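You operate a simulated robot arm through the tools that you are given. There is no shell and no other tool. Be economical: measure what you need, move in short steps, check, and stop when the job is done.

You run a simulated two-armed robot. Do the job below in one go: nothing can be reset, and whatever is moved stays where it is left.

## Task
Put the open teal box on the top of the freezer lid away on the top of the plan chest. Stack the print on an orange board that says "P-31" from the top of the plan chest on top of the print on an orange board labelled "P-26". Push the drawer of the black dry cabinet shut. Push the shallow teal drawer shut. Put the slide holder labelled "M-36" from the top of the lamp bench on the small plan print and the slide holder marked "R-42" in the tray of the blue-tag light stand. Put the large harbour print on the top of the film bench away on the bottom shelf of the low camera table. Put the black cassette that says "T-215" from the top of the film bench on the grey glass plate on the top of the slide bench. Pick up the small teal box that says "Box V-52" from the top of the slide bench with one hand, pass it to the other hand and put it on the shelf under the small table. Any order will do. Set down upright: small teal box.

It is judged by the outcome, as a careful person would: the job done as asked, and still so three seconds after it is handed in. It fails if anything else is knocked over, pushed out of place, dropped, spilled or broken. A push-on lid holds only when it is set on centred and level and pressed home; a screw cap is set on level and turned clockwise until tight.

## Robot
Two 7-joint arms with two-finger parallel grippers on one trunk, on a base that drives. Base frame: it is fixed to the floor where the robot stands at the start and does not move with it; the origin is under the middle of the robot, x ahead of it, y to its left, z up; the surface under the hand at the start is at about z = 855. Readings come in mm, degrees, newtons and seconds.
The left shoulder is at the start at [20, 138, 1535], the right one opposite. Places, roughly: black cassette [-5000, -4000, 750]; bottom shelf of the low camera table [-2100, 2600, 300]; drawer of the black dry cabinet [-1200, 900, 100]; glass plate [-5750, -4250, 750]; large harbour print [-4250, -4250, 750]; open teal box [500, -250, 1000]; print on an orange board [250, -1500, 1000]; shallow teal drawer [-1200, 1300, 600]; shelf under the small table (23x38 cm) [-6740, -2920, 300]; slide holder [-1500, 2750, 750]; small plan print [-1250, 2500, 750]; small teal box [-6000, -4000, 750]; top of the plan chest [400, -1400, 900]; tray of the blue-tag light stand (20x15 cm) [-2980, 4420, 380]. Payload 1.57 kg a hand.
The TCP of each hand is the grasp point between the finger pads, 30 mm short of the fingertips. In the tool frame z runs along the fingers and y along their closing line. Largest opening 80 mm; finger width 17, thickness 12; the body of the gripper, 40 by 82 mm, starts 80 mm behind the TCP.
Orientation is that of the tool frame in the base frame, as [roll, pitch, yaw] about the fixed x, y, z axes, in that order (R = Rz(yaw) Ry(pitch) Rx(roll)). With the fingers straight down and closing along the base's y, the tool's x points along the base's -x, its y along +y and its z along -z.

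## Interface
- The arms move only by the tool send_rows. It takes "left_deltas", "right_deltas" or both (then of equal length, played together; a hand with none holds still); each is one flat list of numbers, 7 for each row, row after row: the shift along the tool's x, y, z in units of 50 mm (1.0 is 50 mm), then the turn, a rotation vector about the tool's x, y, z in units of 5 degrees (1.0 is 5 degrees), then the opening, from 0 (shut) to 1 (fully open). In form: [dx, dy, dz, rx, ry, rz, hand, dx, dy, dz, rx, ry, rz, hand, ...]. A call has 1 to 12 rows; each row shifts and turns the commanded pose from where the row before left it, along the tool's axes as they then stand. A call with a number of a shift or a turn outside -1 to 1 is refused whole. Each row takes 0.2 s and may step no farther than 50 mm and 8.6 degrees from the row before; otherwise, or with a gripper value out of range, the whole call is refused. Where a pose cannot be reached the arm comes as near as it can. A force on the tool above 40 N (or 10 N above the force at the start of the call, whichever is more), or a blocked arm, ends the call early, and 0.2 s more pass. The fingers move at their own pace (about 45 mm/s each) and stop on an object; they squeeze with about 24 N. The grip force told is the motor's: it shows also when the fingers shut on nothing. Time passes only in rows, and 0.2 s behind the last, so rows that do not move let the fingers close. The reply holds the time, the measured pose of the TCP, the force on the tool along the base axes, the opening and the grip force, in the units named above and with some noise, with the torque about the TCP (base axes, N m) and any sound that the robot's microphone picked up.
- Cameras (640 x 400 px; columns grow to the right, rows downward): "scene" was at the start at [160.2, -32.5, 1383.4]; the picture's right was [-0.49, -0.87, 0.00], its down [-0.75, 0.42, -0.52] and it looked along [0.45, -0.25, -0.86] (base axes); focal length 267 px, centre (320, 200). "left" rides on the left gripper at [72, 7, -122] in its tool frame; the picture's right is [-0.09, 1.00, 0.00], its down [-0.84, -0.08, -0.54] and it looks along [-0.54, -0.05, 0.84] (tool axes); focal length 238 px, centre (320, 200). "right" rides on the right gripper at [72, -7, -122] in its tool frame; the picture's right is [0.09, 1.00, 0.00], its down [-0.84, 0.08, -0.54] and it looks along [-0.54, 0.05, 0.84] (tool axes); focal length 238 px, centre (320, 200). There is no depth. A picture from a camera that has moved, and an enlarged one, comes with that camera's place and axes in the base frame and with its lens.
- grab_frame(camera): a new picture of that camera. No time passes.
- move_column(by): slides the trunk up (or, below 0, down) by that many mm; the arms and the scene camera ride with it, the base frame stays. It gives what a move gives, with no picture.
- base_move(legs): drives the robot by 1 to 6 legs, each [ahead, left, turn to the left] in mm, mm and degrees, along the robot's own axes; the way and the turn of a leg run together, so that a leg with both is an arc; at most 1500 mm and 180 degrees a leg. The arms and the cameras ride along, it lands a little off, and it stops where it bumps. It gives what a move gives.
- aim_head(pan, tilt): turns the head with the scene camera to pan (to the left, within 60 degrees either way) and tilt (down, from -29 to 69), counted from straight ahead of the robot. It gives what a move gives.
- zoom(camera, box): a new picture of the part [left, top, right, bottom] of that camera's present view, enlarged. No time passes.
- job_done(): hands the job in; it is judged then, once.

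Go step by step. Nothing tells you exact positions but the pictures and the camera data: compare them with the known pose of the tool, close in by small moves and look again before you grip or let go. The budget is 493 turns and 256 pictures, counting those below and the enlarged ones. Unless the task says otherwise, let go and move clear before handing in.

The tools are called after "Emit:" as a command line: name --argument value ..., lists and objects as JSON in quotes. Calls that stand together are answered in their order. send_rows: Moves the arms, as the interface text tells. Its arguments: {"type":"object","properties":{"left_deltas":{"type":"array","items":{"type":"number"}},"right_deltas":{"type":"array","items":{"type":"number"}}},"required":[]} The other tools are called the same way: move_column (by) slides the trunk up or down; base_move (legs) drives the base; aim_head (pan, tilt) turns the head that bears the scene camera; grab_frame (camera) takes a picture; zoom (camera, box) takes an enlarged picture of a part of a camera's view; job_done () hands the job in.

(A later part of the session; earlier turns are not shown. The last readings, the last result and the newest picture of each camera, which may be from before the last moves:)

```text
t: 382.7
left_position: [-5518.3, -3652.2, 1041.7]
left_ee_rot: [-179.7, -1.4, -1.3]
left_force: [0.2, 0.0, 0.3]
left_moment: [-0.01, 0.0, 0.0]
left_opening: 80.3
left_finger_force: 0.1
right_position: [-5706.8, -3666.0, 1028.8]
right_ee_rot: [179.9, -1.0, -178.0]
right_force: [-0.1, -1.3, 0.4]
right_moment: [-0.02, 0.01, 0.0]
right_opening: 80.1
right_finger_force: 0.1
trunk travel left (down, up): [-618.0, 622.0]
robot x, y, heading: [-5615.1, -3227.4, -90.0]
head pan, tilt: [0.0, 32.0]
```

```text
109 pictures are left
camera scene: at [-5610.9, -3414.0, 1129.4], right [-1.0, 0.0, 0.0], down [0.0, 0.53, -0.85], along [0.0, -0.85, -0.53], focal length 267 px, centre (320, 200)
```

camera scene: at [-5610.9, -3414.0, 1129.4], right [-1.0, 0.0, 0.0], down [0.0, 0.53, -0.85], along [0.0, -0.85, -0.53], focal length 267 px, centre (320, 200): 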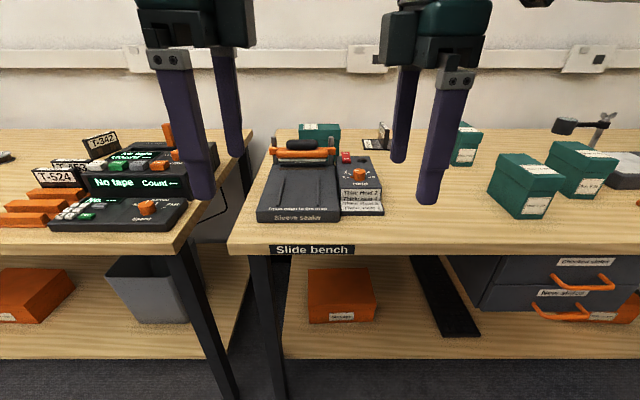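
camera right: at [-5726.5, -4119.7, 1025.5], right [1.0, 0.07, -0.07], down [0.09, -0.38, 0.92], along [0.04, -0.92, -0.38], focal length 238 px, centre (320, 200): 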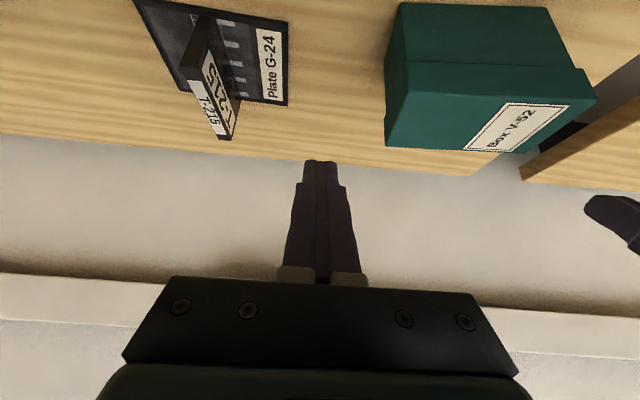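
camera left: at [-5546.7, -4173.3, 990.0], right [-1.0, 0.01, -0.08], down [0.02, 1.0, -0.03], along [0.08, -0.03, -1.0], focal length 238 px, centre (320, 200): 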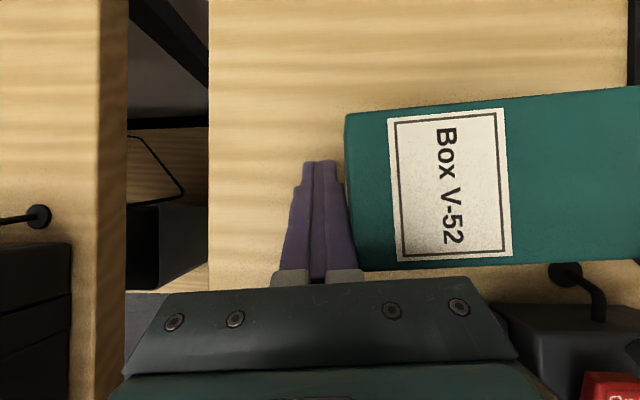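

Emit:
send_rows --left_deltas '[0.3, -0.6, -0.7, 0, 0, 0, 0.5, 0.3, -0.6, -0.7, 0, 0, 0, 0.5, 0, -0.6, -0.7, 0, 0, 0, 0.5, 0, -0.6, -0.7, 0, 0, 0, 0.5]'

Emit:
base_move --legs '[[0, 85, 0], [430, 0, 0]]'

Emit:
send_rows --right_deltas '[0, 0.45, 0, 0, 0, 0, 1, 0, 0.45, 0, 0, 0, 0, 1]'

Emit:
grab_frame --camera "right"

```text
t: 383.8
left_position: [-5488.9, -3515.8, 1125.5]
left_ee_rot: [-168.1, -2.3, -2.2]
left_force: [0.7, 0.4, 0.3]
left_moment: [0.04, 0.01, 0.02]
left_opening: 39.9
left_finger_force: 0.1
right_position: [-5706.6, -3665.3, 1027.6]
right_ee_rot: [179.6, -1.0, -177.9]
right_force: [0.2, 0.4, 0.2]
right_moment: [0.05, 0.0, -0.02]
right_opening: 79.9
right_finger_force: 0.1
trunk travel left (down, up): [-618.0, 622.0]
robot x, y, heading: [-5612.2, -3223.9, -90.1]
head pan, tilt: [0.0, 32.0]
stopped in row 4 (left hand): the arm was blocked; the commanded pose is now the measured one
```

```text
t: 387.0
left_position: [-5404.3, -3936.3, 1125.7]
left_ee_rot: [-168.2, -2.3, -2.4]
left_force: [0.1, 0.0, -0.2]
left_moment: [-0.03, 0.02, -0.01]
left_opening: 40.1
left_finger_force: 0.0
right_position: [-5621.5, -4085.3, 1027.7]
right_ee_rot: [179.8, -1.0, -178.2]
right_force: [0.7, 0.2, 0.2]
right_moment: [0.0, 0.0, -0.04]
right_opening: 79.9
right_finger_force: 0.0
trunk travel left (down, up): [-618.0, 622.0]
robot x, y, heading: [-5526.8, -3643.4, -90.1]
head pan, tilt: [0.0, 32.0]
```

```text
t: 387.6
left_position: [-5404.8, -3935.1, 1125.0]
left_ee_rot: [-168.1, -2.2, -2.5]
left_force: [0.1, 0.6, -0.5]
left_moment: [0.0, 0.02, -0.04]
left_opening: 40.1
left_finger_force: 0.1
right_position: [-5621.2, -4076.7, 1012.6]
right_ee_rot: [179.9, -1.1, -178.3]
right_force: [0.1, 0.3, 0.0]
right_moment: [-0.01, 0.03, 0.04]
right_opening: 80.0
right_finger_force: 0.1
right hand out of reach, approached as far as the arm can: row 1, 2
trunk travel left (down, up): [-618.0, 622.0]
robot x, y, heading: [-5526.8, -3645.5, -90.2]
head pan, tilt: [0.0, 32.0]
```

```text
108 pictures are left
camera right: at [-5691.0, -4086.3, 1136.3], right [-0.12, 0.99, 0.0], down [0.84, 0.1, 0.53], along [0.52, 0.07, -0.85], focal length 238 px, centre (320, 200)
```

right: 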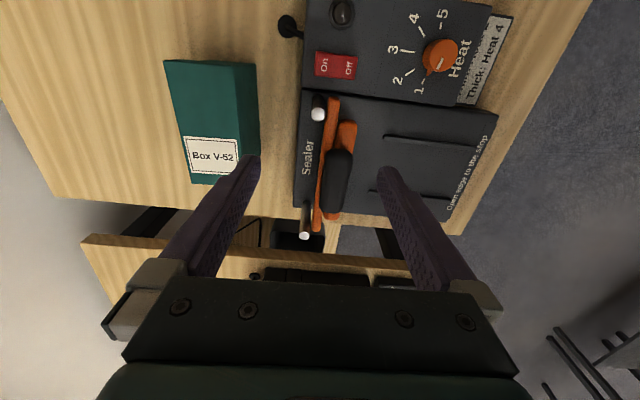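

Emit:
base_move --legs '[[45, 0, 0]]'

Emit:
send_rows --right_deltas '[0.3, -0.6, -0.3, 0, 0, 0, 1, 0, -0.6, 0, 0, 0, 0, 1]'

Emit:
grab_frame --camera "right"

```text
t: 388.5
left_position: [-5404.6, -3979.6, 1125.1]
left_ee_rot: [-168.1, -2.3, -2.4]
left_force: [-0.2, 0.5, 0.8]
left_moment: [0.02, -0.04, 0.01]
left_opening: 40.3
left_finger_force: 0.1
right_position: [-5621.3, -4122.5, 1013.3]
right_ee_rot: [179.8, -1.1, -178.2]
right_force: [-1.2, 0.5, -1.3]
right_moment: [0.0, 0.0, -0.02]
right_opening: 80.0
right_finger_force: 0.0
trunk travel left (down, up): [-618.0, 622.0]
robot x, y, heading: [-5525.2, -3688.9, -90.3]
head pan, tilt: [0.0, 32.0]
```

```text
t: 389.1
left_position: [-5403.8, -3980.4, 1123.4]
left_ee_rot: [-168.2, -2.1, -2.5]
left_force: [0.1, -0.1, -0.5]
left_moment: [-0.02, 0.01, -0.03]
left_opening: 40.2
left_finger_force: 0.0
right_position: [-5633.0, -4162.5, 1026.1]
right_ee_rot: [180.0, -1.0, -178.3]
right_force: [-0.4, 0.1, 0.4]
right_moment: [0.04, 0.0, 0.02]
right_opening: 79.7
right_finger_force: 0.1
right hand out of reach, approached as far as the arm can: row 2
trunk travel left (down, up): [-618.0, 622.0]
robot x, y, heading: [-5526.6, -3690.5, -90.3]
head pan, tilt: [0.0, 32.0]
```

```text
107 pictures are left
camera right: at [-5703.4, -4170.7, 1150.9], right [-0.12, 0.99, 0.0], down [0.84, 0.1, 0.53], along [0.52, 0.07, -0.85], focal length 238 px, centre (320, 200)
```

right: 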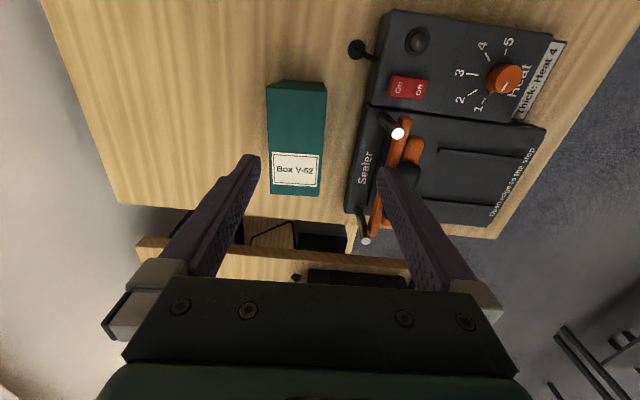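

Emit:
base_move --legs '[[20, 0, 0]]'

Emit:
move_column --by -90

Emit:
grab_frame --camera "right"

```text
t: 389.9
left_position: [-5404.1, -3999.3, 1124.0]
left_ee_rot: [-168.1, -2.2, -2.2]
left_force: [0.5, -0.1, -0.1]
left_moment: [-0.02, 0.0, 0.01]
left_opening: 40.0
left_finger_force: 0.1
right_position: [-5633.5, -4181.2, 1027.2]
right_ee_rot: [179.9, -1.0, -178.2]
right_force: [0.5, 0.2, 0.2]
right_moment: [-0.03, -0.01, -0.01]
right_opening: 80.0
right_finger_force: 0.1
trunk travel left (down, up): [-618.0, 622.0]
robot x, y, heading: [-5525.0, -3709.2, -90.5]
head pan, tilt: [0.0, 32.0]
```

```text
t: 391.2
left_position: [-5404.7, -4000.1, 1034.4]
left_ee_rot: [-168.2, -2.2, -2.3]
left_force: [-0.7, 0.2, 0.3]
left_moment: [0.02, 0.0, -0.01]
left_opening: 40.0
left_finger_force: 0.1
right_position: [-5632.9, -4181.2, 937.3]
right_ee_rot: [179.8, -1.2, -178.2]
right_force: [0.5, 0.6, -1.1]
right_moment: [0.01, 0.0, 0.02]
right_opening: 80.1
right_finger_force: 0.1
trunk travel left (down, up): [-528.0, 712.0]
robot x, y, heading: [-5527.3, -3710.7, -90.0]
head pan, tilt: [0.0, 32.0]
```

```text
106 pictures are left
camera right: at [-5703.6, -4190.3, 1061.0], right [-0.12, 0.99, 0.0], down [0.84, 0.1, 0.53], along [0.52, 0.07, -0.85], focal length 238 px, centre (320, 200)
```

right: 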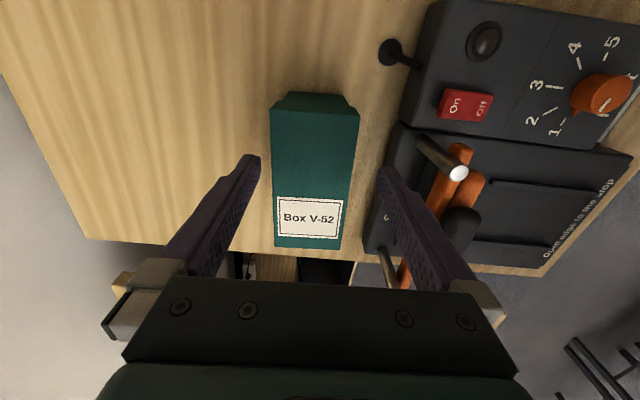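

Emit:
move_column --by -60

Emit:
grab_frame --camera "right"

Emit:
aim_head --pan -15 --tilt 32

Emit:
grab_frame --camera "scene"

```text
t: 392.2
left_position: [-5404.2, -3999.6, 975.3]
left_ee_rot: [-168.2, -2.2, -2.5]
left_force: [0.0, 0.0, 0.7]
left_moment: [0.0, -0.01, -0.01]
left_opening: 40.3
left_finger_force: 0.0
right_position: [-5634.3, -4180.2, 877.0]
right_ee_rot: [179.9, -1.1, -178.2]
right_force: [0.6, 0.6, 0.3]
right_moment: [0.0, 0.03, 0.01]
right_opening: 80.1
right_finger_force: 0.1
trunk travel left (down, up): [-468.0, 772.0]
robot x, y, heading: [-5524.9, -3708.7, -90.3]
head pan, tilt: [0.0, 32.0]
```

```text
105 pictures are left
camera right: at [-5703.6, -4190.3, 1000.9], right [-0.12, 0.99, 0.0], down [0.84, 0.1, 0.53], along [0.52, 0.07, -0.85], focal length 238 px, centre (320, 200)
```

right: 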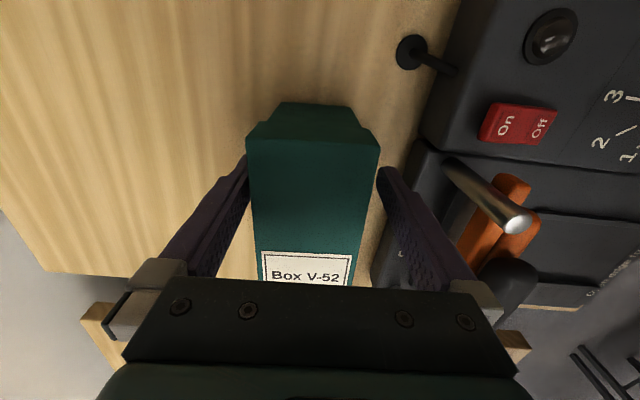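

```text
t: 392.9
left_position: [-5404.1, -3999.4, 974.7]
left_ee_rot: [-168.1, -2.2, -2.4]
left_force: [0.9, -0.6, 1.2]
left_moment: [-0.03, -0.04, 0.02]
left_opening: 40.1
left_finger_force: 0.1
right_position: [-5633.7, -4180.0, 877.2]
right_ee_rot: [179.8, -1.0, -178.2]
right_force: [0.1, 0.1, 0.2]
right_moment: [-0.01, -0.02, 0.0]
right_opening: 79.7
right_finger_force: 0.0
trunk travel left (down, up): [-468.0, 772.0]
robot x, y, heading: [-5527.9, -3707.4, -90.0]
head pan, tilt: [-15.0, 32.0]
```

```text
104 pictures are left
camera scene: at [-5549.1, -3894.6, 979.4], right [-0.97, 0.26, 0.0], down [0.14, 0.51, -0.85], along [-0.22, -0.82, -0.53], focal length 267 px, centre (320, 200)
```

scene: 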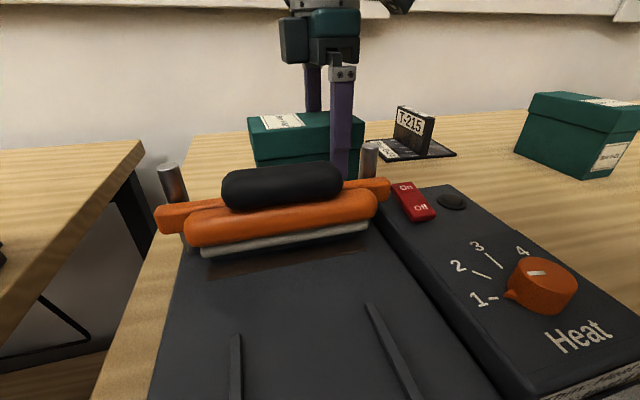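

Emit:
move_column --by -38

Emit:
send_rows --right_deltas '[0, 0, 0, 0, 0, 0, 0.8, 0, 0, 0, 0, 0, 0, 0.6, 0, 0, 0, 0, 0, 0, 0.4, 0, 0, 0, 0, 0, 0, 0.4]'

Emit:
move_column --by 40

Emit:
grab_frame --camera "scene"

```text
t: 393.8
left_position: [-5404.7, -3999.7, 936.8]
left_ee_rot: [-168.0, -2.2, -2.3]
left_force: [-0.1, 0.5, 0.2]
left_moment: [0.04, 0.0, 0.01]
left_opening: 39.9
left_finger_force: 0.0
right_position: [-5633.4, -4181.9, 839.4]
right_ee_rot: [179.8, -1.1, -178.2]
right_force: [0.5, 0.6, 0.1]
right_moment: [-0.01, 0.01, -0.03]
right_opening: 79.7
right_finger_force: 0.1
trunk travel left (down, up): [-430.0, 810.0]
robot x, y, heading: [-5526.7, -3710.0, -89.8]
head pan, tilt: [-15.0, 32.0]
```

```text
t: 394.8
left_position: [-5405.5, -4000.7, 935.9]
left_ee_rot: [-168.1, -2.2, -2.4]
left_force: [0.7, -0.1, -0.7]
left_moment: [0.0, -0.01, -0.05]
left_opening: 40.0
left_finger_force: 0.0
right_position: [-5633.8, -4181.0, 839.4]
right_ee_rot: [179.8, -1.1, -178.3]
right_force: [0.1, 0.0, 1.7]
right_moment: [-0.1, -0.04, -0.12]
right_opening: 59.9
right_finger_force: 24.3
trunk travel left (down, up): [-430.0, 810.0]
robot x, y, heading: [-5529.2, -3704.9, -90.1]
head pan, tilt: [-15.0, 32.0]
```

```text
t: 395.6
left_position: [-5405.1, -4000.0, 976.8]
left_ee_rot: [-168.1, -2.2, -2.3]
left_force: [-0.5, 0.5, 0.5]
left_moment: [0.01, -0.05, 0.0]
left_opening: 39.8
left_finger_force: 0.0
right_position: [-5634.8, -4180.7, 879.7]
right_ee_rot: [179.9, -1.1, -178.2]
right_force: [0.0, -0.2, -3.0]
right_moment: [0.0, 0.07, -0.01]
right_opening: 59.9
right_finger_force: 23.6
trunk travel left (down, up): [-470.0, 770.0]
robot x, y, heading: [-5527.3, -3708.2, -90.3]
head pan, tilt: [-15.0, 32.0]
```

```text
103 pictures are left
camera scene: at [-5549.2, -3894.2, 981.3], right [-0.97, 0.26, 0.0], down [0.14, 0.51, -0.85], along [-0.22, -0.82, -0.53], focal length 267 px, centre (320, 200)
```

scene: 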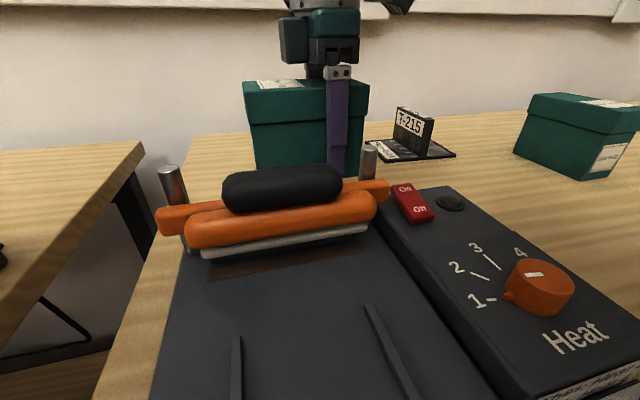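

V-52 lifted (~0.3 kg). Raise clear of the sealer and back off to do the hand-over.

Emit:
move_column --by 150

Emit:
base_move --legs '[[-450, 0, 0]]'

Emit:
send_rows --right_deltas '[0, 0.5, 0, 0, 0, 0, 0.4, -0.5, 0.3, 0, 0, 0, 0, 0.4]' --left_deltas '[0, 0, 0, 0, 0, 0, 1, 0, 0, 0, 0, 0, 0, 1]'

Emit:
grab_frame --camera "left"

Emit:
grab_frame --camera "right"

```text
t: 397.3
left_position: [-5405.0, -3999.3, 1126.0]
left_ee_rot: [-168.3, -2.1, -2.4]
left_force: [0.6, 0.6, -0.2]
left_moment: [-0.02, -0.02, -0.02]
left_opening: 40.0
left_finger_force: 0.0
right_position: [-5633.9, -4179.5, 1028.4]
right_ee_rot: [179.8, -1.0, -178.3]
right_force: [0.6, -0.3, -2.7]
right_moment: [0.0, 0.13, 0.0]
right_opening: 59.5
right_finger_force: 24.3
trunk travel left (down, up): [-620.0, 620.0]
robot x, y, heading: [-5525.7, -3710.8, -90.0]
head pan, tilt: [-15.0, 32.0]
```

```text
t: 400.1
left_position: [-5403.6, -3544.6, 1127.4]
left_ee_rot: [-168.1, -2.2, -2.9]
left_force: [0.1, -0.4, -1.2]
left_moment: [-0.01, -0.01, 0.0]
left_opening: 39.8
left_finger_force: 0.0
right_position: [-5634.8, -3723.9, 1028.9]
right_ee_rot: [179.8, -1.1, -178.8]
right_force: [-0.4, -0.5, -3.0]
right_moment: [-0.02, 0.07, 0.06]
right_opening: 59.8
right_finger_force: 24.0
trunk travel left (down, up): [-620.0, 620.0]
robot x, y, heading: [-5522.8, -3255.4, -90.7]
head pan, tilt: [-15.0, 32.0]
```

```text
t: 400.7
left_position: [-5404.4, -3545.5, 1126.6]
left_ee_rot: [-168.0, -2.2, -2.8]
left_force: [-0.3, 0.1, -0.9]
left_moment: [0.01, -0.01, 0.0]
left_opening: 80.2
left_finger_force: 0.0
right_position: [-5616.0, -3689.4, 1026.9]
right_ee_rot: [179.9, -1.3, -179.5]
right_force: [-0.9, 0.1, -2.6]
right_moment: [-0.01, 0.04, 0.01]
right_opening: 59.8
right_finger_force: 24.6
right hand out of reach, approached as far as the arm can: row 2
trunk travel left (down, up): [-620.0, 620.0]
robot x, y, heading: [-5525.6, -3256.4, -90.8]
head pan, tilt: [-15.0, 32.0]
```

```text
102 pictures are left
camera left: at [-5338.7, -3579.7, 1247.3], right [-0.13, -0.97, -0.21], down [-0.86, 0.01, 0.51], along [-0.5, 0.25, -0.83], focal length 238 px, centre (320, 200)
```

left: 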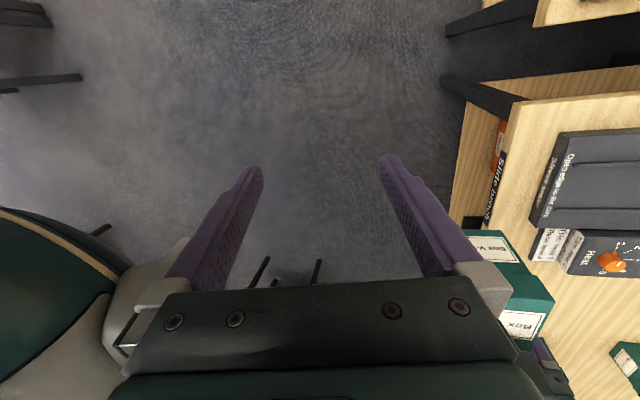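

```text
101 pictures are left
camera right: at [-5685.7, -3697.8, 1151.4], right [-0.1, 0.99, 0.0], down [0.85, 0.08, 0.52], along [0.52, 0.06, -0.85], focal length 238 px, centre (320, 200)
```

right: 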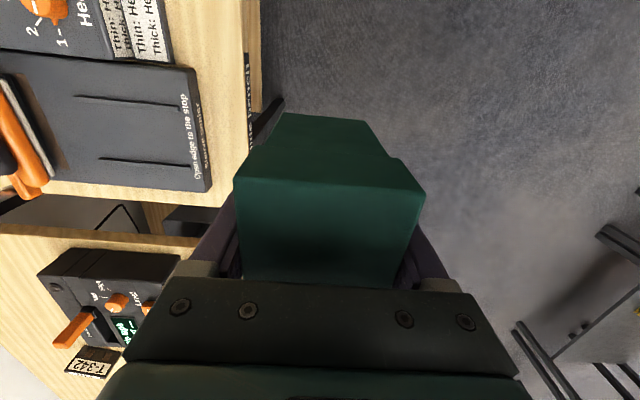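

Now bring the left hand over the left part of the box (fingers closing along y) for the hand-over.

Emit:
send_rows --left_deltas '[0, 0, -0.2, -0.8, 0, 0, 1, 0, 0.7, 0, -0.8, 0.2, 0, 1, 0, 0.7, 0, -0.8, 0.2, 0.5, 1, 0, 0.7, 0, 0, 0, 0, 1, 0, 0.7, 0, 0, 0, 0, 1]'

Emit:
send_rows --left_deltas '[-0.8, 0, 0, 0, 0, 0, 1, -0.8, 0, 0, 0, 0, 0, 1]'

Emit:
grab_frame --camera "left"

Emit:
aim_head --pan 0 --tilt 40

Emit:
grab_frame --camera "scene"

```text
t: 401.9
left_position: [-5414.5, -3688.1, 1127.4]
left_ee_rot: [-180.0, -4.1, -5.7]
left_force: [0.3, 0.3, -0.9]
left_moment: [0.0, -0.01, -0.01]
left_opening: 80.1
left_finger_force: 0.0
right_position: [-5613.7, -3688.6, 1026.7]
right_ee_rot: [179.8, -1.3, -179.1]
right_force: [0.2, -0.7, -2.3]
right_moment: [0.03, 0.11, 0.02]
right_opening: 59.7
right_finger_force: 24.4
trunk travel left (down, up): [-620.0, 620.0]
robot x, y, heading: [-5524.9, -3250.5, -90.8]
head pan, tilt: [-15.0, 32.0]
```

```text
t: 402.5
left_position: [-5493.4, -3679.0, 1121.8]
left_ee_rot: [-179.8, -4.1, -5.6]
left_force: [0.1, 0.8, 0.2]
left_moment: [0.0, -0.01, 0.01]
left_opening: 80.0
left_finger_force: 0.0
right_position: [-5612.8, -3689.2, 1027.4]
right_ee_rot: [179.8, -1.2, -179.2]
right_force: [0.1, 0.3, -2.4]
right_moment: [0.01, 0.07, 0.03]
right_opening: 59.8
right_finger_force: 24.4
trunk travel left (down, up): [-620.0, 620.0]
robot x, y, heading: [-5526.2, -3251.0, -90.8]
head pan, tilt: [-15.0, 32.0]
```

```text
100 pictures are left
camera left: at [-5431.7, -3690.3, 1249.6], right [-0.19, -0.98, -0.01], down [-0.86, 0.16, 0.48], along [-0.47, 0.1, -0.88], focal length 238 px, centre (320, 200)
```

left: 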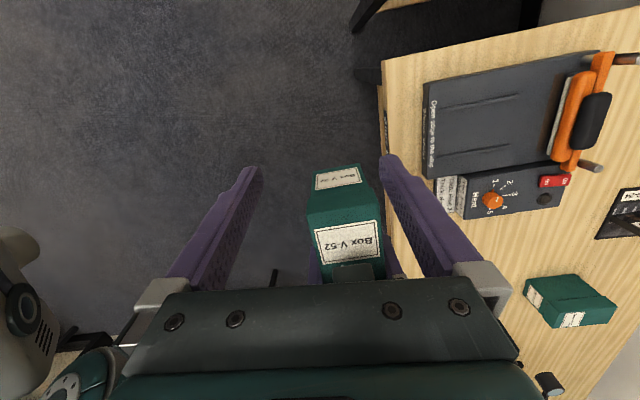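

```text
t: 403.2
left_position: [-5492.8, -3679.2, 1123.6]
left_ee_rot: [-179.9, -4.2, -5.5]
left_force: [0.2, 1.1, 0.2]
left_moment: [-0.01, -0.01, 0.0]
left_opening: 80.0
left_finger_force: 0.1
right_position: [-5609.9, -3689.1, 1027.3]
right_ee_rot: [179.9, -1.0, -178.7]
right_force: [-0.4, -0.6, -2.9]
right_moment: [-0.01, 0.03, -0.02]
right_opening: 59.7
right_finger_force: 24.1
trunk travel left (down, up): [-620.0, 620.0]
robot x, y, heading: [-5525.5, -3252.2, -90.8]
head pan, tilt: [0.0, 40.0]
```

```text
99 pictures are left
camera scene: at [-5529.6, -3435.9, 1116.0], right [-1.0, 0.08, 0.0], down [0.05, 0.67, -0.74], along [-0.06, -0.74, -0.67], focal length 267 px, centre (320, 200)
```

scene: 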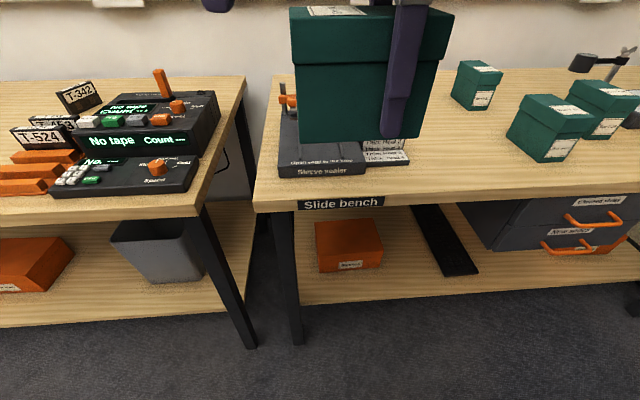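

Emit:
send_rows --left_deltas '[0, 0.1, 0, 0, -0.8, -1, 1, -0.63, 0.1, 0, 0, 0, 0, 1, -0.6, 0.05, 0, 0, 0, 0, 1]'

Emit:
grab_frame --camera "left"

```text
t: 404.1
left_position: [-5523.2, -3673.2, 1101.8]
left_ee_rot: [-176.2, -0.4, -0.2]
left_force: [20.4, -8.0, -0.3]
left_moment: [-0.06, -0.49, 0.91]
left_opening: 79.8
left_finger_force: 0.1
left hand out of reach, approached as far as the arm can: row 2, 3
right_position: [-5612.1, -3689.6, 1026.5]
right_ee_rot: [179.8, -1.3, -179.0]
right_force: [-20.0, 7.9, -2.4]
right_moment: [-0.53, -1.02, 0.05]
right_opening: 59.3
right_finger_force: 23.5
trunk travel left (down, up): [-620.0, 620.0]
robot x, y, heading: [-5522.9, -3255.0, -90.7]
head pan, tilt: [0.0, 40.0]
```

```text
98 pictures are left
camera left: at [-5453.4, -3687.9, 1224.6], right [-0.09, -0.99, -0.06], down [-0.84, 0.04, 0.54], along [-0.53, 0.11, -0.84], focal length 238 px, centre (320, 200)
```

left: 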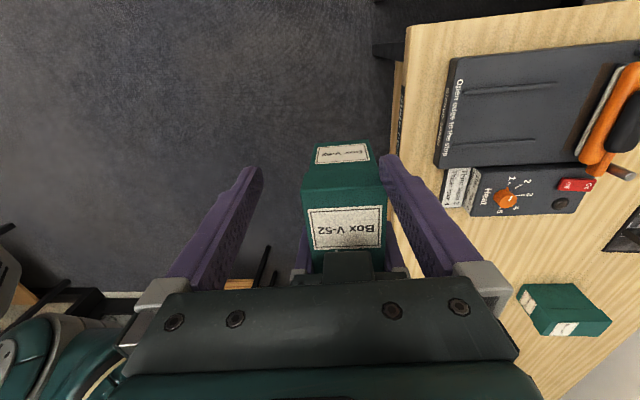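

The wrists touch side by side, so the left hand will instead come in tilted ~50° from the left. Back it out and tilt.

Emit:
send_rows --left_deltas '[0.6, 0, -0.3, 0, 0, 0, 1, 0.8, 0, -0.2, 0, 0, 0, 1, 0.8, 0.2, 0, 0, 0, 0, 1, 0.6, 0.2, 0, 0, 0, 0, 1]'

Emit:
send_rows --left_deltas '[0, 0, 0, -0.7, -1, 0, 1, 0, 0, 0, 0, -1, 0, 1, 0, 0, 0, 0, -1, 0, 1, 0, 0, 0, 0, -1, 0, 1, 0, 0, 0, 0, -1, 0, 1, 0, 0, 0, 0, -1, 0, 1, 0, 0, 0, 0, -1, 0, 1, 0, 0, 0, 0, -1, 0, 1, 0, 0, 0, 0, -1, 0, 1, 0, 0, 0, 0, -1, 0, 1]'

Emit:
grab_frame --camera "left"

```text
t: 404.5
left_position: [-5518.9, -3655.4, 1076.8]
left_ee_rot: [-170.6, -1.1, -3.5]
left_force: [0.8, -0.1, -1.0]
left_moment: [0.02, -0.03, 0.05]
left_opening: 79.9
left_finger_force: 0.0
left hand out of reach, approached as far as the arm can: row 1, 2
right_position: [-5611.2, -3689.6, 1026.3]
right_ee_rot: [180.0, -0.9, -178.6]
right_force: [-1.8, 0.5, -2.9]
right_moment: [-0.03, -0.06, -0.04]
right_opening: 60.1
right_finger_force: 23.7
trunk travel left (down, up): [-620.0, 620.0]
robot x, y, heading: [-5523.4, -3254.1, -90.7]
head pan, tilt: [0.0, 40.0]
stopped in row 2 (left hand): the arm was blocked; the commanded pose is now the measured one
```

```text
t: 405.0
left_position: [-5543.6, -3659.4, 1065.7]
left_ee_rot: [-172.9, 3.7, -5.7]
left_force: [1.3, -0.6, -0.2]
left_moment: [0.05, 0.07, 0.03]
left_opening: 80.2
left_finger_force: 0.2
left hand out of reach, approached as far as the arm can: row 1, 2
right_position: [-5614.1, -3690.3, 1027.2]
right_ee_rot: [-179.9, -1.2, -179.3]
right_force: [-1.1, -0.1, -2.4]
right_moment: [-0.05, -0.18, 0.0]
right_opening: 60.4
right_finger_force: 16.1
trunk travel left (down, up): [-620.0, 620.0]
robot x, y, heading: [-5524.3, -3254.6, -90.7]
head pan, tilt: [0.0, 40.0]
stopped in row 2 (right hand): the force on the tool passed its limit at 51 N (the readings are from after the stop); the commanded pose is now the measured one
```

```text
97 pictures are left
camera left: at [-5466.3, -3687.7, 1180.8], right [-0.2, -0.97, -0.12], down [-0.79, 0.09, 0.6], along [-0.57, 0.21, -0.79], focal length 238 px, centre (320, 200)
```

left: 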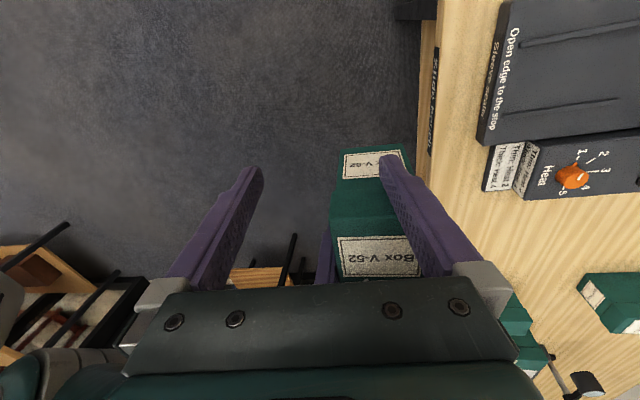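

Emit:
aim_head --pan 0 --tilt 8

Emit:
grab_frame --camera "scene"

Emit:
grab_frame --camera "right"

```text
t: 406.0
left_position: [-5543.8, -3659.3, 1066.4]
left_ee_rot: [-172.9, 3.8, -5.6]
left_force: [4.6, -2.2, -1.8]
left_moment: [0.23, 0.26, 0.2]
left_opening: 79.9
left_finger_force: 0.1
right_position: [-5614.5, -3691.0, 1029.1]
right_ee_rot: [-179.9, -1.3, -179.3]
right_force: [-4.6, 2.1, -0.5]
right_moment: [-0.29, -0.56, 0.11]
right_opening: 60.6
right_finger_force: 24.1
trunk travel left (down, up): [-620.0, 620.0]
robot x, y, heading: [-5525.6, -3255.4, -90.7]
head pan, tilt: [0.0, 8.0]
```

```text
96 pictures are left
camera scene: at [-5527.2, -3436.6, 1117.2], right [-1.0, 0.05, 0.0], down [0.03, 0.66, -0.75], along [-0.04, -0.75, -0.66], focal length 267 px, centre (320, 200)
```

scene: 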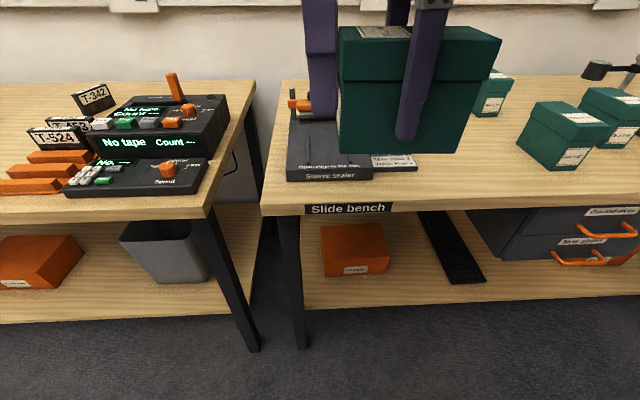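

```text
95 pictures are left
camera right: at [-5684.2, -3698.0, 1152.8], right [-0.1, 0.99, 0.0], down [0.85, 0.09, 0.52], along [0.52, 0.05, -0.85], focal length 238 px, centre (320, 200)
```

right: 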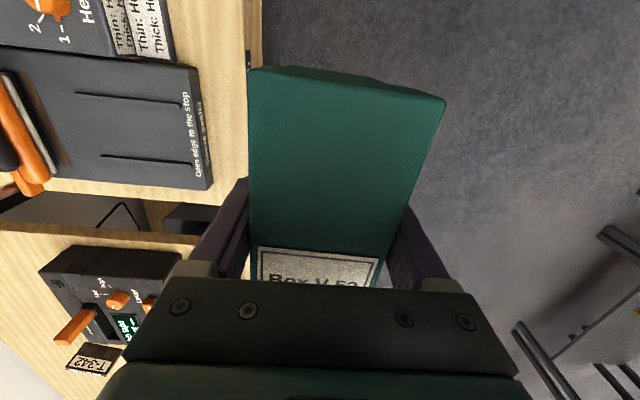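

The left forearm is wedged under the head and its finger touches the box end. Restore the head tilt and ease the left hand outward.

Emit:
aim_head --pan 0 --tilt 45

Emit:
send_rows --left_deltas '[0.3, 0, 0.1, 0, 0, 0, 1, 0.4, 0, 0.2, 0, 0, 0, 1]'

```text
t: 407.0
left_position: [-5542.9, -3658.4, 1066.6]
left_ee_rot: [-172.9, 3.8, -5.6]
left_force: [9.5, 0.8, 5.1]
left_moment: [-0.17, 1.0, 0.23]
left_opening: 80.1
left_finger_force: 0.0
right_position: [-5613.9, -3688.5, 1024.3]
right_ee_rot: [179.8, -1.3, -179.4]
right_force: [-9.6, -1.0, -8.2]
right_moment: [0.04, -1.1, 0.04]
right_opening: 60.5
right_finger_force: 24.2
trunk travel left (down, up): [-620.0, 620.0]
robot x, y, heading: [-5522.6, -3253.8, -90.7]
head pan, tilt: [0.0, 45.0]
```

```text
t: 407.6
left_position: [-5534.9, -3665.5, 1063.0]
left_ee_rot: [-173.4, 3.9, -6.0]
left_force: [0.5, -0.3, 0.2]
left_moment: [0.0, 0.02, -0.01]
left_opening: 80.0
left_finger_force: 0.1
left hand out of reach, approached as far as the arm can: row 1, 2
right_position: [-5614.3, -3688.8, 1026.5]
right_ee_rot: [-180.0, -1.3, -179.2]
right_force: [-0.8, -0.1, -3.2]
right_moment: [0.02, 0.02, 0.01]
right_opening: 60.9
right_finger_force: 23.4
trunk travel left (down, up): [-620.0, 620.0]
robot x, y, heading: [-5522.8, -3254.2, -90.9]
head pan, tilt: [0.0, 45.0]
```

Emit:
send_rows --right_deltas '[0.8, 0, 0, 0, 0, 0, 0.4, 0.8, 0, 0, 0, 0, 0, 0.4]'

Emit:
send_rows --left_deltas '[0.3, 0, 0, 0, 0, 1, 1, 0.3, 0, 0, 0, 0, 1, 1, 0.3, 0, 0, 0, 0, 1, 1, 0, 0, 0, 0, 0, 1, 1, 0, 0, 0, 0, 0, 1, 1, 0, 0, 0, 0, 0, 1, 1]'

Emit:
grab_frame --camera "scene"

```text
t: 408.2
left_position: [-5534.1, -3665.0, 1061.1]
left_ee_rot: [-173.3, 3.9, -5.9]
left_force: [0.6, -0.6, 0.1]
left_moment: [0.0, -0.01, 0.04]
left_opening: 80.1
left_finger_force: 0.0
right_position: [-5693.9, -3691.0, 1030.1]
right_ee_rot: [179.9, -1.3, -179.2]
right_force: [0.3, -0.2, -3.4]
right_moment: [-0.01, 0.0, -0.05]
right_opening: 60.6
right_finger_force: 23.2
trunk travel left (down, up): [-620.0, 620.0]
robot x, y, heading: [-5527.2, -3254.9, -90.9]
head pan, tilt: [0.0, 45.0]
```

```text
t: 409.6
left_position: [-5500.1, -3674.5, 1051.6]
left_ee_rot: [-174.9, 7.2, -36.7]
left_force: [-0.5, 0.2, 0.4]
left_moment: [-0.03, -0.01, 0.01]
left_opening: 80.1
left_finger_force: 0.0
left hand out of reach, approached as far as the arm can: row 1, 2
right_position: [-5693.6, -3690.4, 1029.7]
right_ee_rot: [179.8, -1.3, -179.2]
right_force: [-0.1, -0.6, -3.2]
right_moment: [0.02, -0.04, -0.01]
right_opening: 60.6
right_finger_force: 23.7
trunk travel left (down, up): [-620.0, 620.0]
robot x, y, heading: [-5524.2, -3252.8, -90.7]
head pan, tilt: [0.0, 45.0]
```

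```text
94 pictures are left
camera scene: at [-5524.1, -3433.9, 1111.8], right [-1.0, 0.01, 0.0], down [0.01, 0.71, -0.71], along [-0.01, -0.71, -0.71], focal length 267 px, centre (320, 200)
```

scene: 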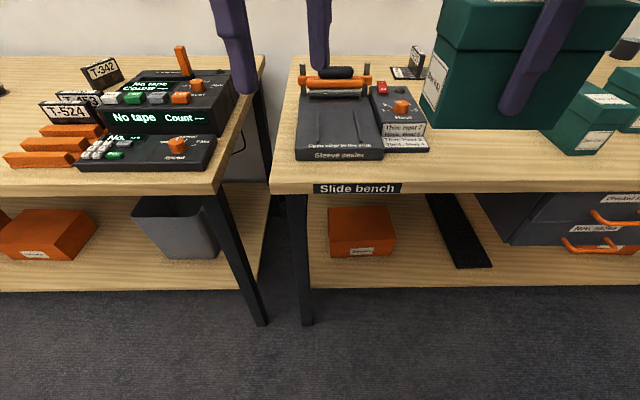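

Box is secure in the right hand. New plan: set it down with its long side along y at a free front spot, then re-grip with a tilted right hand so the left can take the far end. Rotate both wrists back.

Emit:
send_rows --left_deltas '[0, -0.5, 0, 0, 0, 1, 0.8, 0, -0.5, 0, 0, 0, 1, 0.8, 0, 0, 0, 0, 0, 1, 0.8, 0, 0, 0, 0, 0, 1, 0.8, 0, 0, 0, 0, 0, 1, 0.8, 0, 0, 0, 0, 0, 1, 0.8, 0, 0, 0, 0, 0, 1, 0.8, 0, 0, 0, 0, 0, 1, 0.8, 0, 0, 0, 0, 0, 1, 0.8, 0, 0, 0, 0, 0, 1, 0.8]'

Emit:
send_rows --right_deltas '[0, 0, 0, 0, 0, 1, 0.4, 0, 0, 0, 0, 0, 1, 0.4, 0, 0, 0, 0, 0, 1, 0.4, 0, 0, 0, 0, 0, 1, 0.4, 0, 0, 0, 0, 0, 1, 0.4, 0, 0, 0, 0, 0, 1, 0.4, 0, 0, 0, 0, 0, 1, 0.4, 0, 0, 0, 0, 0, 1, 0.4, 0, 0, 0, 0, 0, 1, 0.4, 0, 0, 0, 0, 0, 1, 0.4, 0, 0, 0, 0, 0, 1, 0.4, 0, 0, 0, 0, 0, 1, 0.4]'

Emit:
send_rows --right_deltas '[0, 0, 0, 0, 0, 1, 0.4, 0, 0, 0, 0, 0, 1, 0.4, 0, 0, 0, 0, 0, 1, 0.4, 0, 0, 0, 0, 0, 1, 0.4, 0, 0, 0, 0, 0, 1, 0.4, 0, 0, 0, 0, 0, 1, 0.4]'

Emit:
grab_frame --camera "right"

Emit:
grab_frame --camera "scene"

```text
t: 411.8
left_position: [-5485.3, -3679.5, 1052.9]
left_ee_rot: [177.6, 9.0, -87.4]
left_force: [0.6, -0.4, 0.2]
left_moment: [0.01, -0.06, 0.02]
left_opening: 64.0
left_finger_force: 0.1
left hand out of reach, approached as far as the arm can: row 1, 2
right_position: [-5693.2, -3690.0, 1029.4]
right_ee_rot: [179.8, -1.4, -179.3]
right_force: [0.9, 1.0, -2.4]
right_moment: [-0.02, -0.06, -0.03]
right_opening: 60.6
right_finger_force: 24.2
trunk travel left (down, up): [-620.0, 620.0]
robot x, y, heading: [-5522.9, -3252.8, -90.9]
head pan, tilt: [0.0, 45.0]
```

```text
t: 414.4
left_position: [-5481.3, -3679.9, 1053.2]
left_ee_rot: [177.7, 9.2, -86.8]
left_force: [0.5, -0.8, -1.1]
left_moment: [0.02, 0.02, 0.04]
left_opening: 63.8
left_finger_force: 0.0
right_position: [-5695.2, -3690.6, 1027.6]
right_ee_rot: [-179.0, -0.7, 120.6]
right_force: [0.1, 0.4, -3.0]
right_moment: [-0.03, 0.0, 0.02]
right_opening: 60.5
right_finger_force: 24.2
trunk travel left (down, up): [-620.0, 620.0]
robot x, y, heading: [-5523.4, -3252.7, -91.0]
head pan, tilt: [0.0, 45.0]
```

```text
t: 415.8
left_position: [-5479.9, -3680.9, 1053.8]
left_ee_rot: [177.7, 9.1, -86.6]
left_force: [0.0, -0.1, 0.0]
left_moment: [-0.03, 0.0, 0.02]
left_opening: 63.9
left_finger_force: 0.1
right_position: [-5694.0, -3689.9, 1028.1]
right_ee_rot: [-178.7, -0.1, 90.6]
right_force: [0.4, -0.1, -2.2]
right_moment: [0.01, -0.01, 0.02]
right_opening: 60.3
right_finger_force: 24.2
trunk travel left (down, up): [-620.0, 620.0]
robot x, y, heading: [-5524.4, -3251.5, -91.1]
head pan, tilt: [0.0, 45.0]
```

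```text
93 pictures are left
camera right: at [-5699.3, -3619.2, 1151.5], right [0.99, 0.1, -0.02], down [0.1, -0.84, 0.54], along [0.04, -0.54, -0.84], focal length 238 px, centre (320, 200)
```

right: 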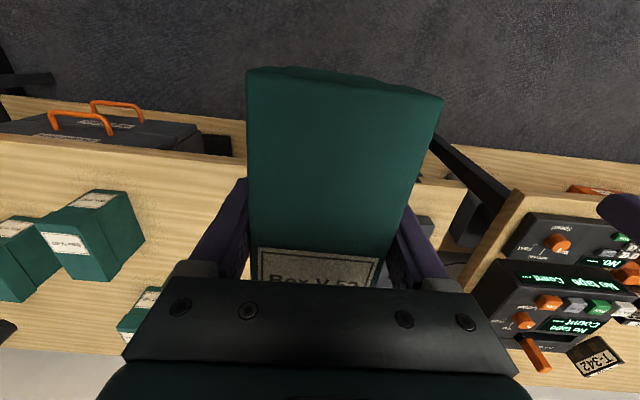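

```text
92 pictures are left
camera scene: at [-5524.1, -3433.9, 1111.8], right [-1.0, 0.01, 0.0], down [0.01, 0.71, -0.71], along [-0.01, -0.71, -0.71], focal length 267 px, centre (320, 200)
```

scene: 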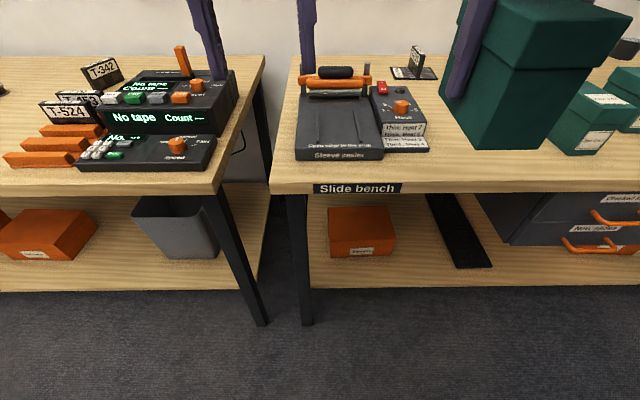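

The box was pushed to be centred in the right grip and slightly pitched; set it down on the free front area (≈[-5850,-3950]).

Emit:
base_move --legs '[[0, -156, 1], [262, 0, 0]]'

Emit:
aim_head --pan -25 --tilt 35

Emit:
grab_frame --camera "scene"

```text
t: 418.7
left_position: [-5630.9, -3942.5, 1053.2]
left_ee_rot: [177.6, 9.4, -85.4]
left_force: [0.0, -0.3, 0.0]
left_moment: [0.03, 0.03, 0.0]
left_opening: 63.8
left_finger_force: 0.1
right_position: [-5847.5, -3954.3, 1029.4]
right_ee_rot: [-178.8, -0.1, 91.5]
right_force: [0.7, 0.6, -2.6]
right_moment: [-0.02, 0.03, 0.0]
right_opening: 60.4
right_finger_force: 23.5
trunk travel left (down, up): [-620.0, 620.0]
robot x, y, heading: [-5681.0, -3513.1, -90.1]
head pan, tilt: [0.0, 45.0]
```

```text
t: 419.6
left_position: [-5631.9, -3941.4, 1052.7]
left_ee_rot: [177.6, 9.4, -85.6]
left_force: [-0.8, -1.2, -0.9]
left_moment: [0.0, 0.0, -0.03]
left_opening: 63.7
left_finger_force: 0.1
right_position: [-5847.8, -3954.0, 1027.5]
right_ee_rot: [-178.7, -0.1, 91.4]
right_force: [-0.4, 0.2, -3.5]
right_moment: [-0.01, -0.03, 0.02]
right_opening: 60.3
right_finger_force: 23.9
trunk travel left (down, up): [-620.0, 620.0]
robot x, y, heading: [-5681.3, -3515.3, -90.0]
head pan, tilt: [-25.0, 35.0]
```

```text
91 pictures are left
camera scene: at [-5718.4, -3694.2, 1126.6], right [-0.91, 0.42, 0.0], down [0.24, 0.52, -0.82], along [-0.35, -0.74, -0.57], focal length 267 px, centre (320, 200)
```

scene: 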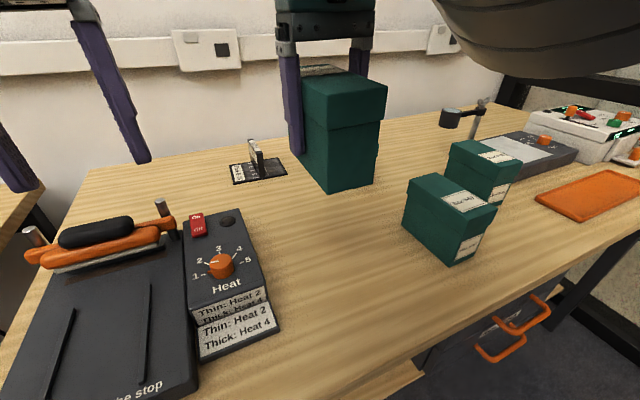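

Emit:
send_rows --left_deltas '[0, 0, -0.8, 0, 0, 0, 0.8, 0, 0, -0.8, 0, 0, 0, 0.8]'

Emit:
move_column --by -160

Emit:
grab_frame --camera "scene"

```text
t: 420.4
left_position: [-5615.3, -3911.3, 1061.0]
left_ee_rot: [178.3, 19.1, -85.7]
left_force: [0.9, 0.0, 0.4]
left_moment: [-0.03, 0.03, 0.0]
left_opening: 63.9
left_finger_force: 0.0
left hand out of reach, approached as far as the arm can: row 1, 2
right_position: [-5849.3, -3954.0, 1027.8]
right_ee_rot: [-178.8, -0.2, 91.5]
right_force: [-0.3, -0.3, -3.3]
right_moment: [0.0, 0.01, 0.01]
right_opening: 60.6
right_finger_force: 24.3
trunk travel left (down, up): [-620.0, 620.0]
robot x, y, heading: [-5682.0, -3514.4, -89.7]
head pan, tilt: [-25.0, 35.0]
stopped in row 2 (left hand): the arm was blocked; the commanded pose is now the measured one
```

```text
t: 422.2
left_position: [-5615.2, -3911.8, 901.9]
left_ee_rot: [178.4, 19.2, -85.7]
left_force: [0.7, 0.6, 0.5]
left_moment: [0.02, 0.0, -0.01]
left_opening: 63.9
left_finger_force: 0.1
right_position: [-5848.5, -3954.3, 868.1]
right_ee_rot: [-178.8, -0.1, 91.5]
right_force: [0.1, -0.5, -4.6]
right_moment: [-0.03, 0.01, -0.01]
right_opening: 60.4
right_finger_force: 24.3
trunk travel left (down, up): [-460.0, 780.0]
robot x, y, heading: [-5680.1, -3513.5, -90.0]
head pan, tilt: [-25.0, 35.0]
```

```text
90 pictures are left
camera scene: at [-5718.4, -3694.2, 966.7], right [-0.91, 0.42, 0.0], down [0.24, 0.52, -0.82], along [-0.35, -0.74, -0.57], focal length 267 px, centre (320, 200)
```

scene: 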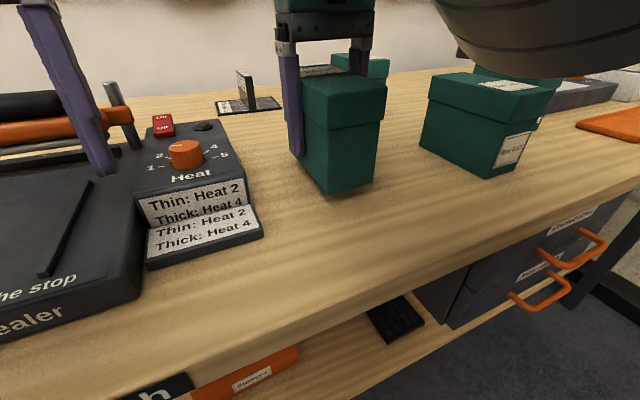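

Emit:
send_rows --left_deltas '[0.6, 0, -0.4, 0, 1, 0, 0.5, 0.6, 0, -0.4, 0, 1, 0, 0.5, 0.6, 0, -0.3, 0, 1, 0, 0.5, 0.4, 0, -0.3, 0, 1, 0, 0.5]'

Emit:
move_column --by -12

Emit:
zoom --camera "scene" --box '[200, 40, 440, 220]'

```text
t: 423.4
left_position: [-5584.5, -3970.2, 902.1]
left_ee_rot: [178.8, 4.8, -84.7]
left_force: [0.1, 0.3, -0.3]
left_moment: [-0.02, 0.01, 0.0]
left_opening: 39.8
left_finger_force: 0.0
left hand out of reach, approached as far as the arm can: row 1, 2, 3, 4
right_position: [-5848.2, -3954.7, 868.9]
right_ee_rot: [-178.8, -0.3, 91.5]
right_force: [-0.6, -0.1, -3.5]
right_moment: [-0.04, 0.0, 0.02]
right_opening: 60.1
right_finger_force: 23.9
trunk travel left (down, up): [-460.0, 780.0]
robot x, y, heading: [-5682.4, -3514.8, -89.9]
head pan, tilt: [-25.0, 35.0]
stopped in row 4 (left hand): the arm was blocked; the commanded pose is now the measured one
```

```text
t: 424.0
left_position: [-5583.6, -3971.2, 890.8]
left_ee_rot: [178.7, 4.7, -84.7]
left_force: [-0.2, 0.9, -0.6]
left_moment: [0.02, 0.01, -0.01]
left_opening: 39.9
left_finger_force: 0.2
right_position: [-5848.3, -3954.3, 856.6]
right_ee_rot: [-178.8, -0.2, 91.5]
right_force: [-0.5, -0.1, -3.5]
right_moment: [0.06, 0.04, 0.01]
right_opening: 60.3
right_finger_force: 23.8
trunk travel left (down, up): [-448.0, 792.0]
robot x, y, heading: [-5679.7, -3520.7, -90.2]
head pan, tilt: [-25.0, 35.0]
```

```text
2.22 times, centred on (320, 130) of scene
camera zoom: at [-5718.4, -3694.2, 954.6], right [-0.91, 0.42, 0.0], down [0.24, 0.52, -0.82], along [-0.35, -0.74, -0.57], focal length 593 px, centre (320, 356)
```

zoom: 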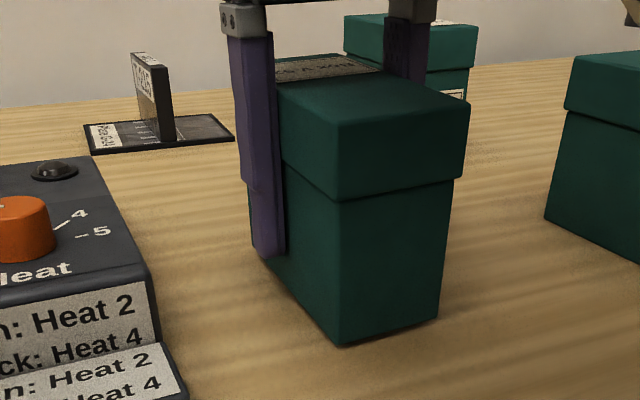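

Emit:
send_rows --right_deltas '[0, 0, 0.15, 0, 0, 0, 0.4, 0, 0, 0.1, 0, 0, 0, 0.4]'

Emit:
send_rows --right_deltas '[0, 0, 0.06, 0, 0, 0, 0.4]'

Emit:
zoom --camera "scene" --box '[200, 40, 440, 220]'

```text
t: 424.6
left_position: [-5584.2, -3972.2, 893.2]
left_ee_rot: [178.7, 4.7, -84.8]
left_force: [1.2, 0.5, 0.5]
left_moment: [-0.01, 0.02, 0.01]
left_opening: 39.8
left_finger_force: 0.1
right_position: [-5850.0, -3956.6, 845.0]
right_ee_rot: [-178.7, 0.3, 91.4]
right_force: [-0.8, 1.2, 17.7]
right_moment: [-0.09, -0.56, -0.29]
right_opening: 60.3
right_finger_force: 22.8
trunk travel left (down, up): [-448.0, 792.0]
robot x, y, heading: [-5682.1, -3515.5, -89.9]
head pan, tilt: [-25.0, 35.0]
```

```text
t: 425.0
left_position: [-5584.6, -3973.5, 892.4]
left_ee_rot: [178.5, 4.6, -84.7]
left_force: [0.8, -0.5, -0.3]
left_moment: [0.0, 0.01, 0.01]
left_opening: 39.8
left_finger_force: 0.1
right_position: [-5849.7, -3956.2, 841.3]
right_ee_rot: [-178.6, 0.2, 91.6]
right_force: [0.8, -1.0, 20.7]
right_moment: [0.04, -0.68, -0.27]
right_opening: 60.0
right_finger_force: 24.3
trunk travel left (down, up): [-448.0, 792.0]
robot x, y, heading: [-5679.2, -3512.5, -90.1]
head pan, tilt: [-25.0, 35.0]
```

```text
2.22 times, centred on (320, 130) of scene
camera zoom: at [-5719.1, -3696.1, 955.2], right [-0.91, 0.42, 0.0], down [0.24, 0.52, -0.82], along [-0.35, -0.74, -0.57], focal length 593 px, centre (320, 356)
```

zoom: 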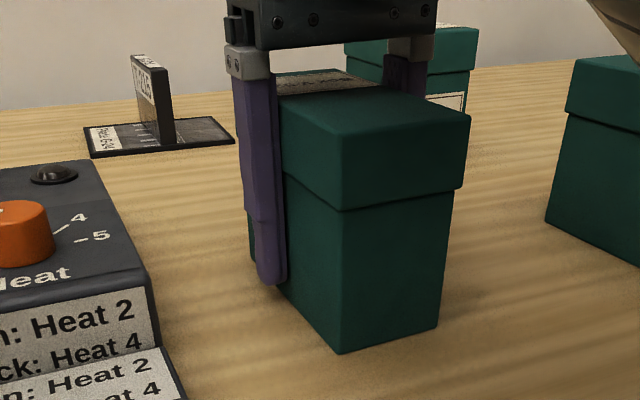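

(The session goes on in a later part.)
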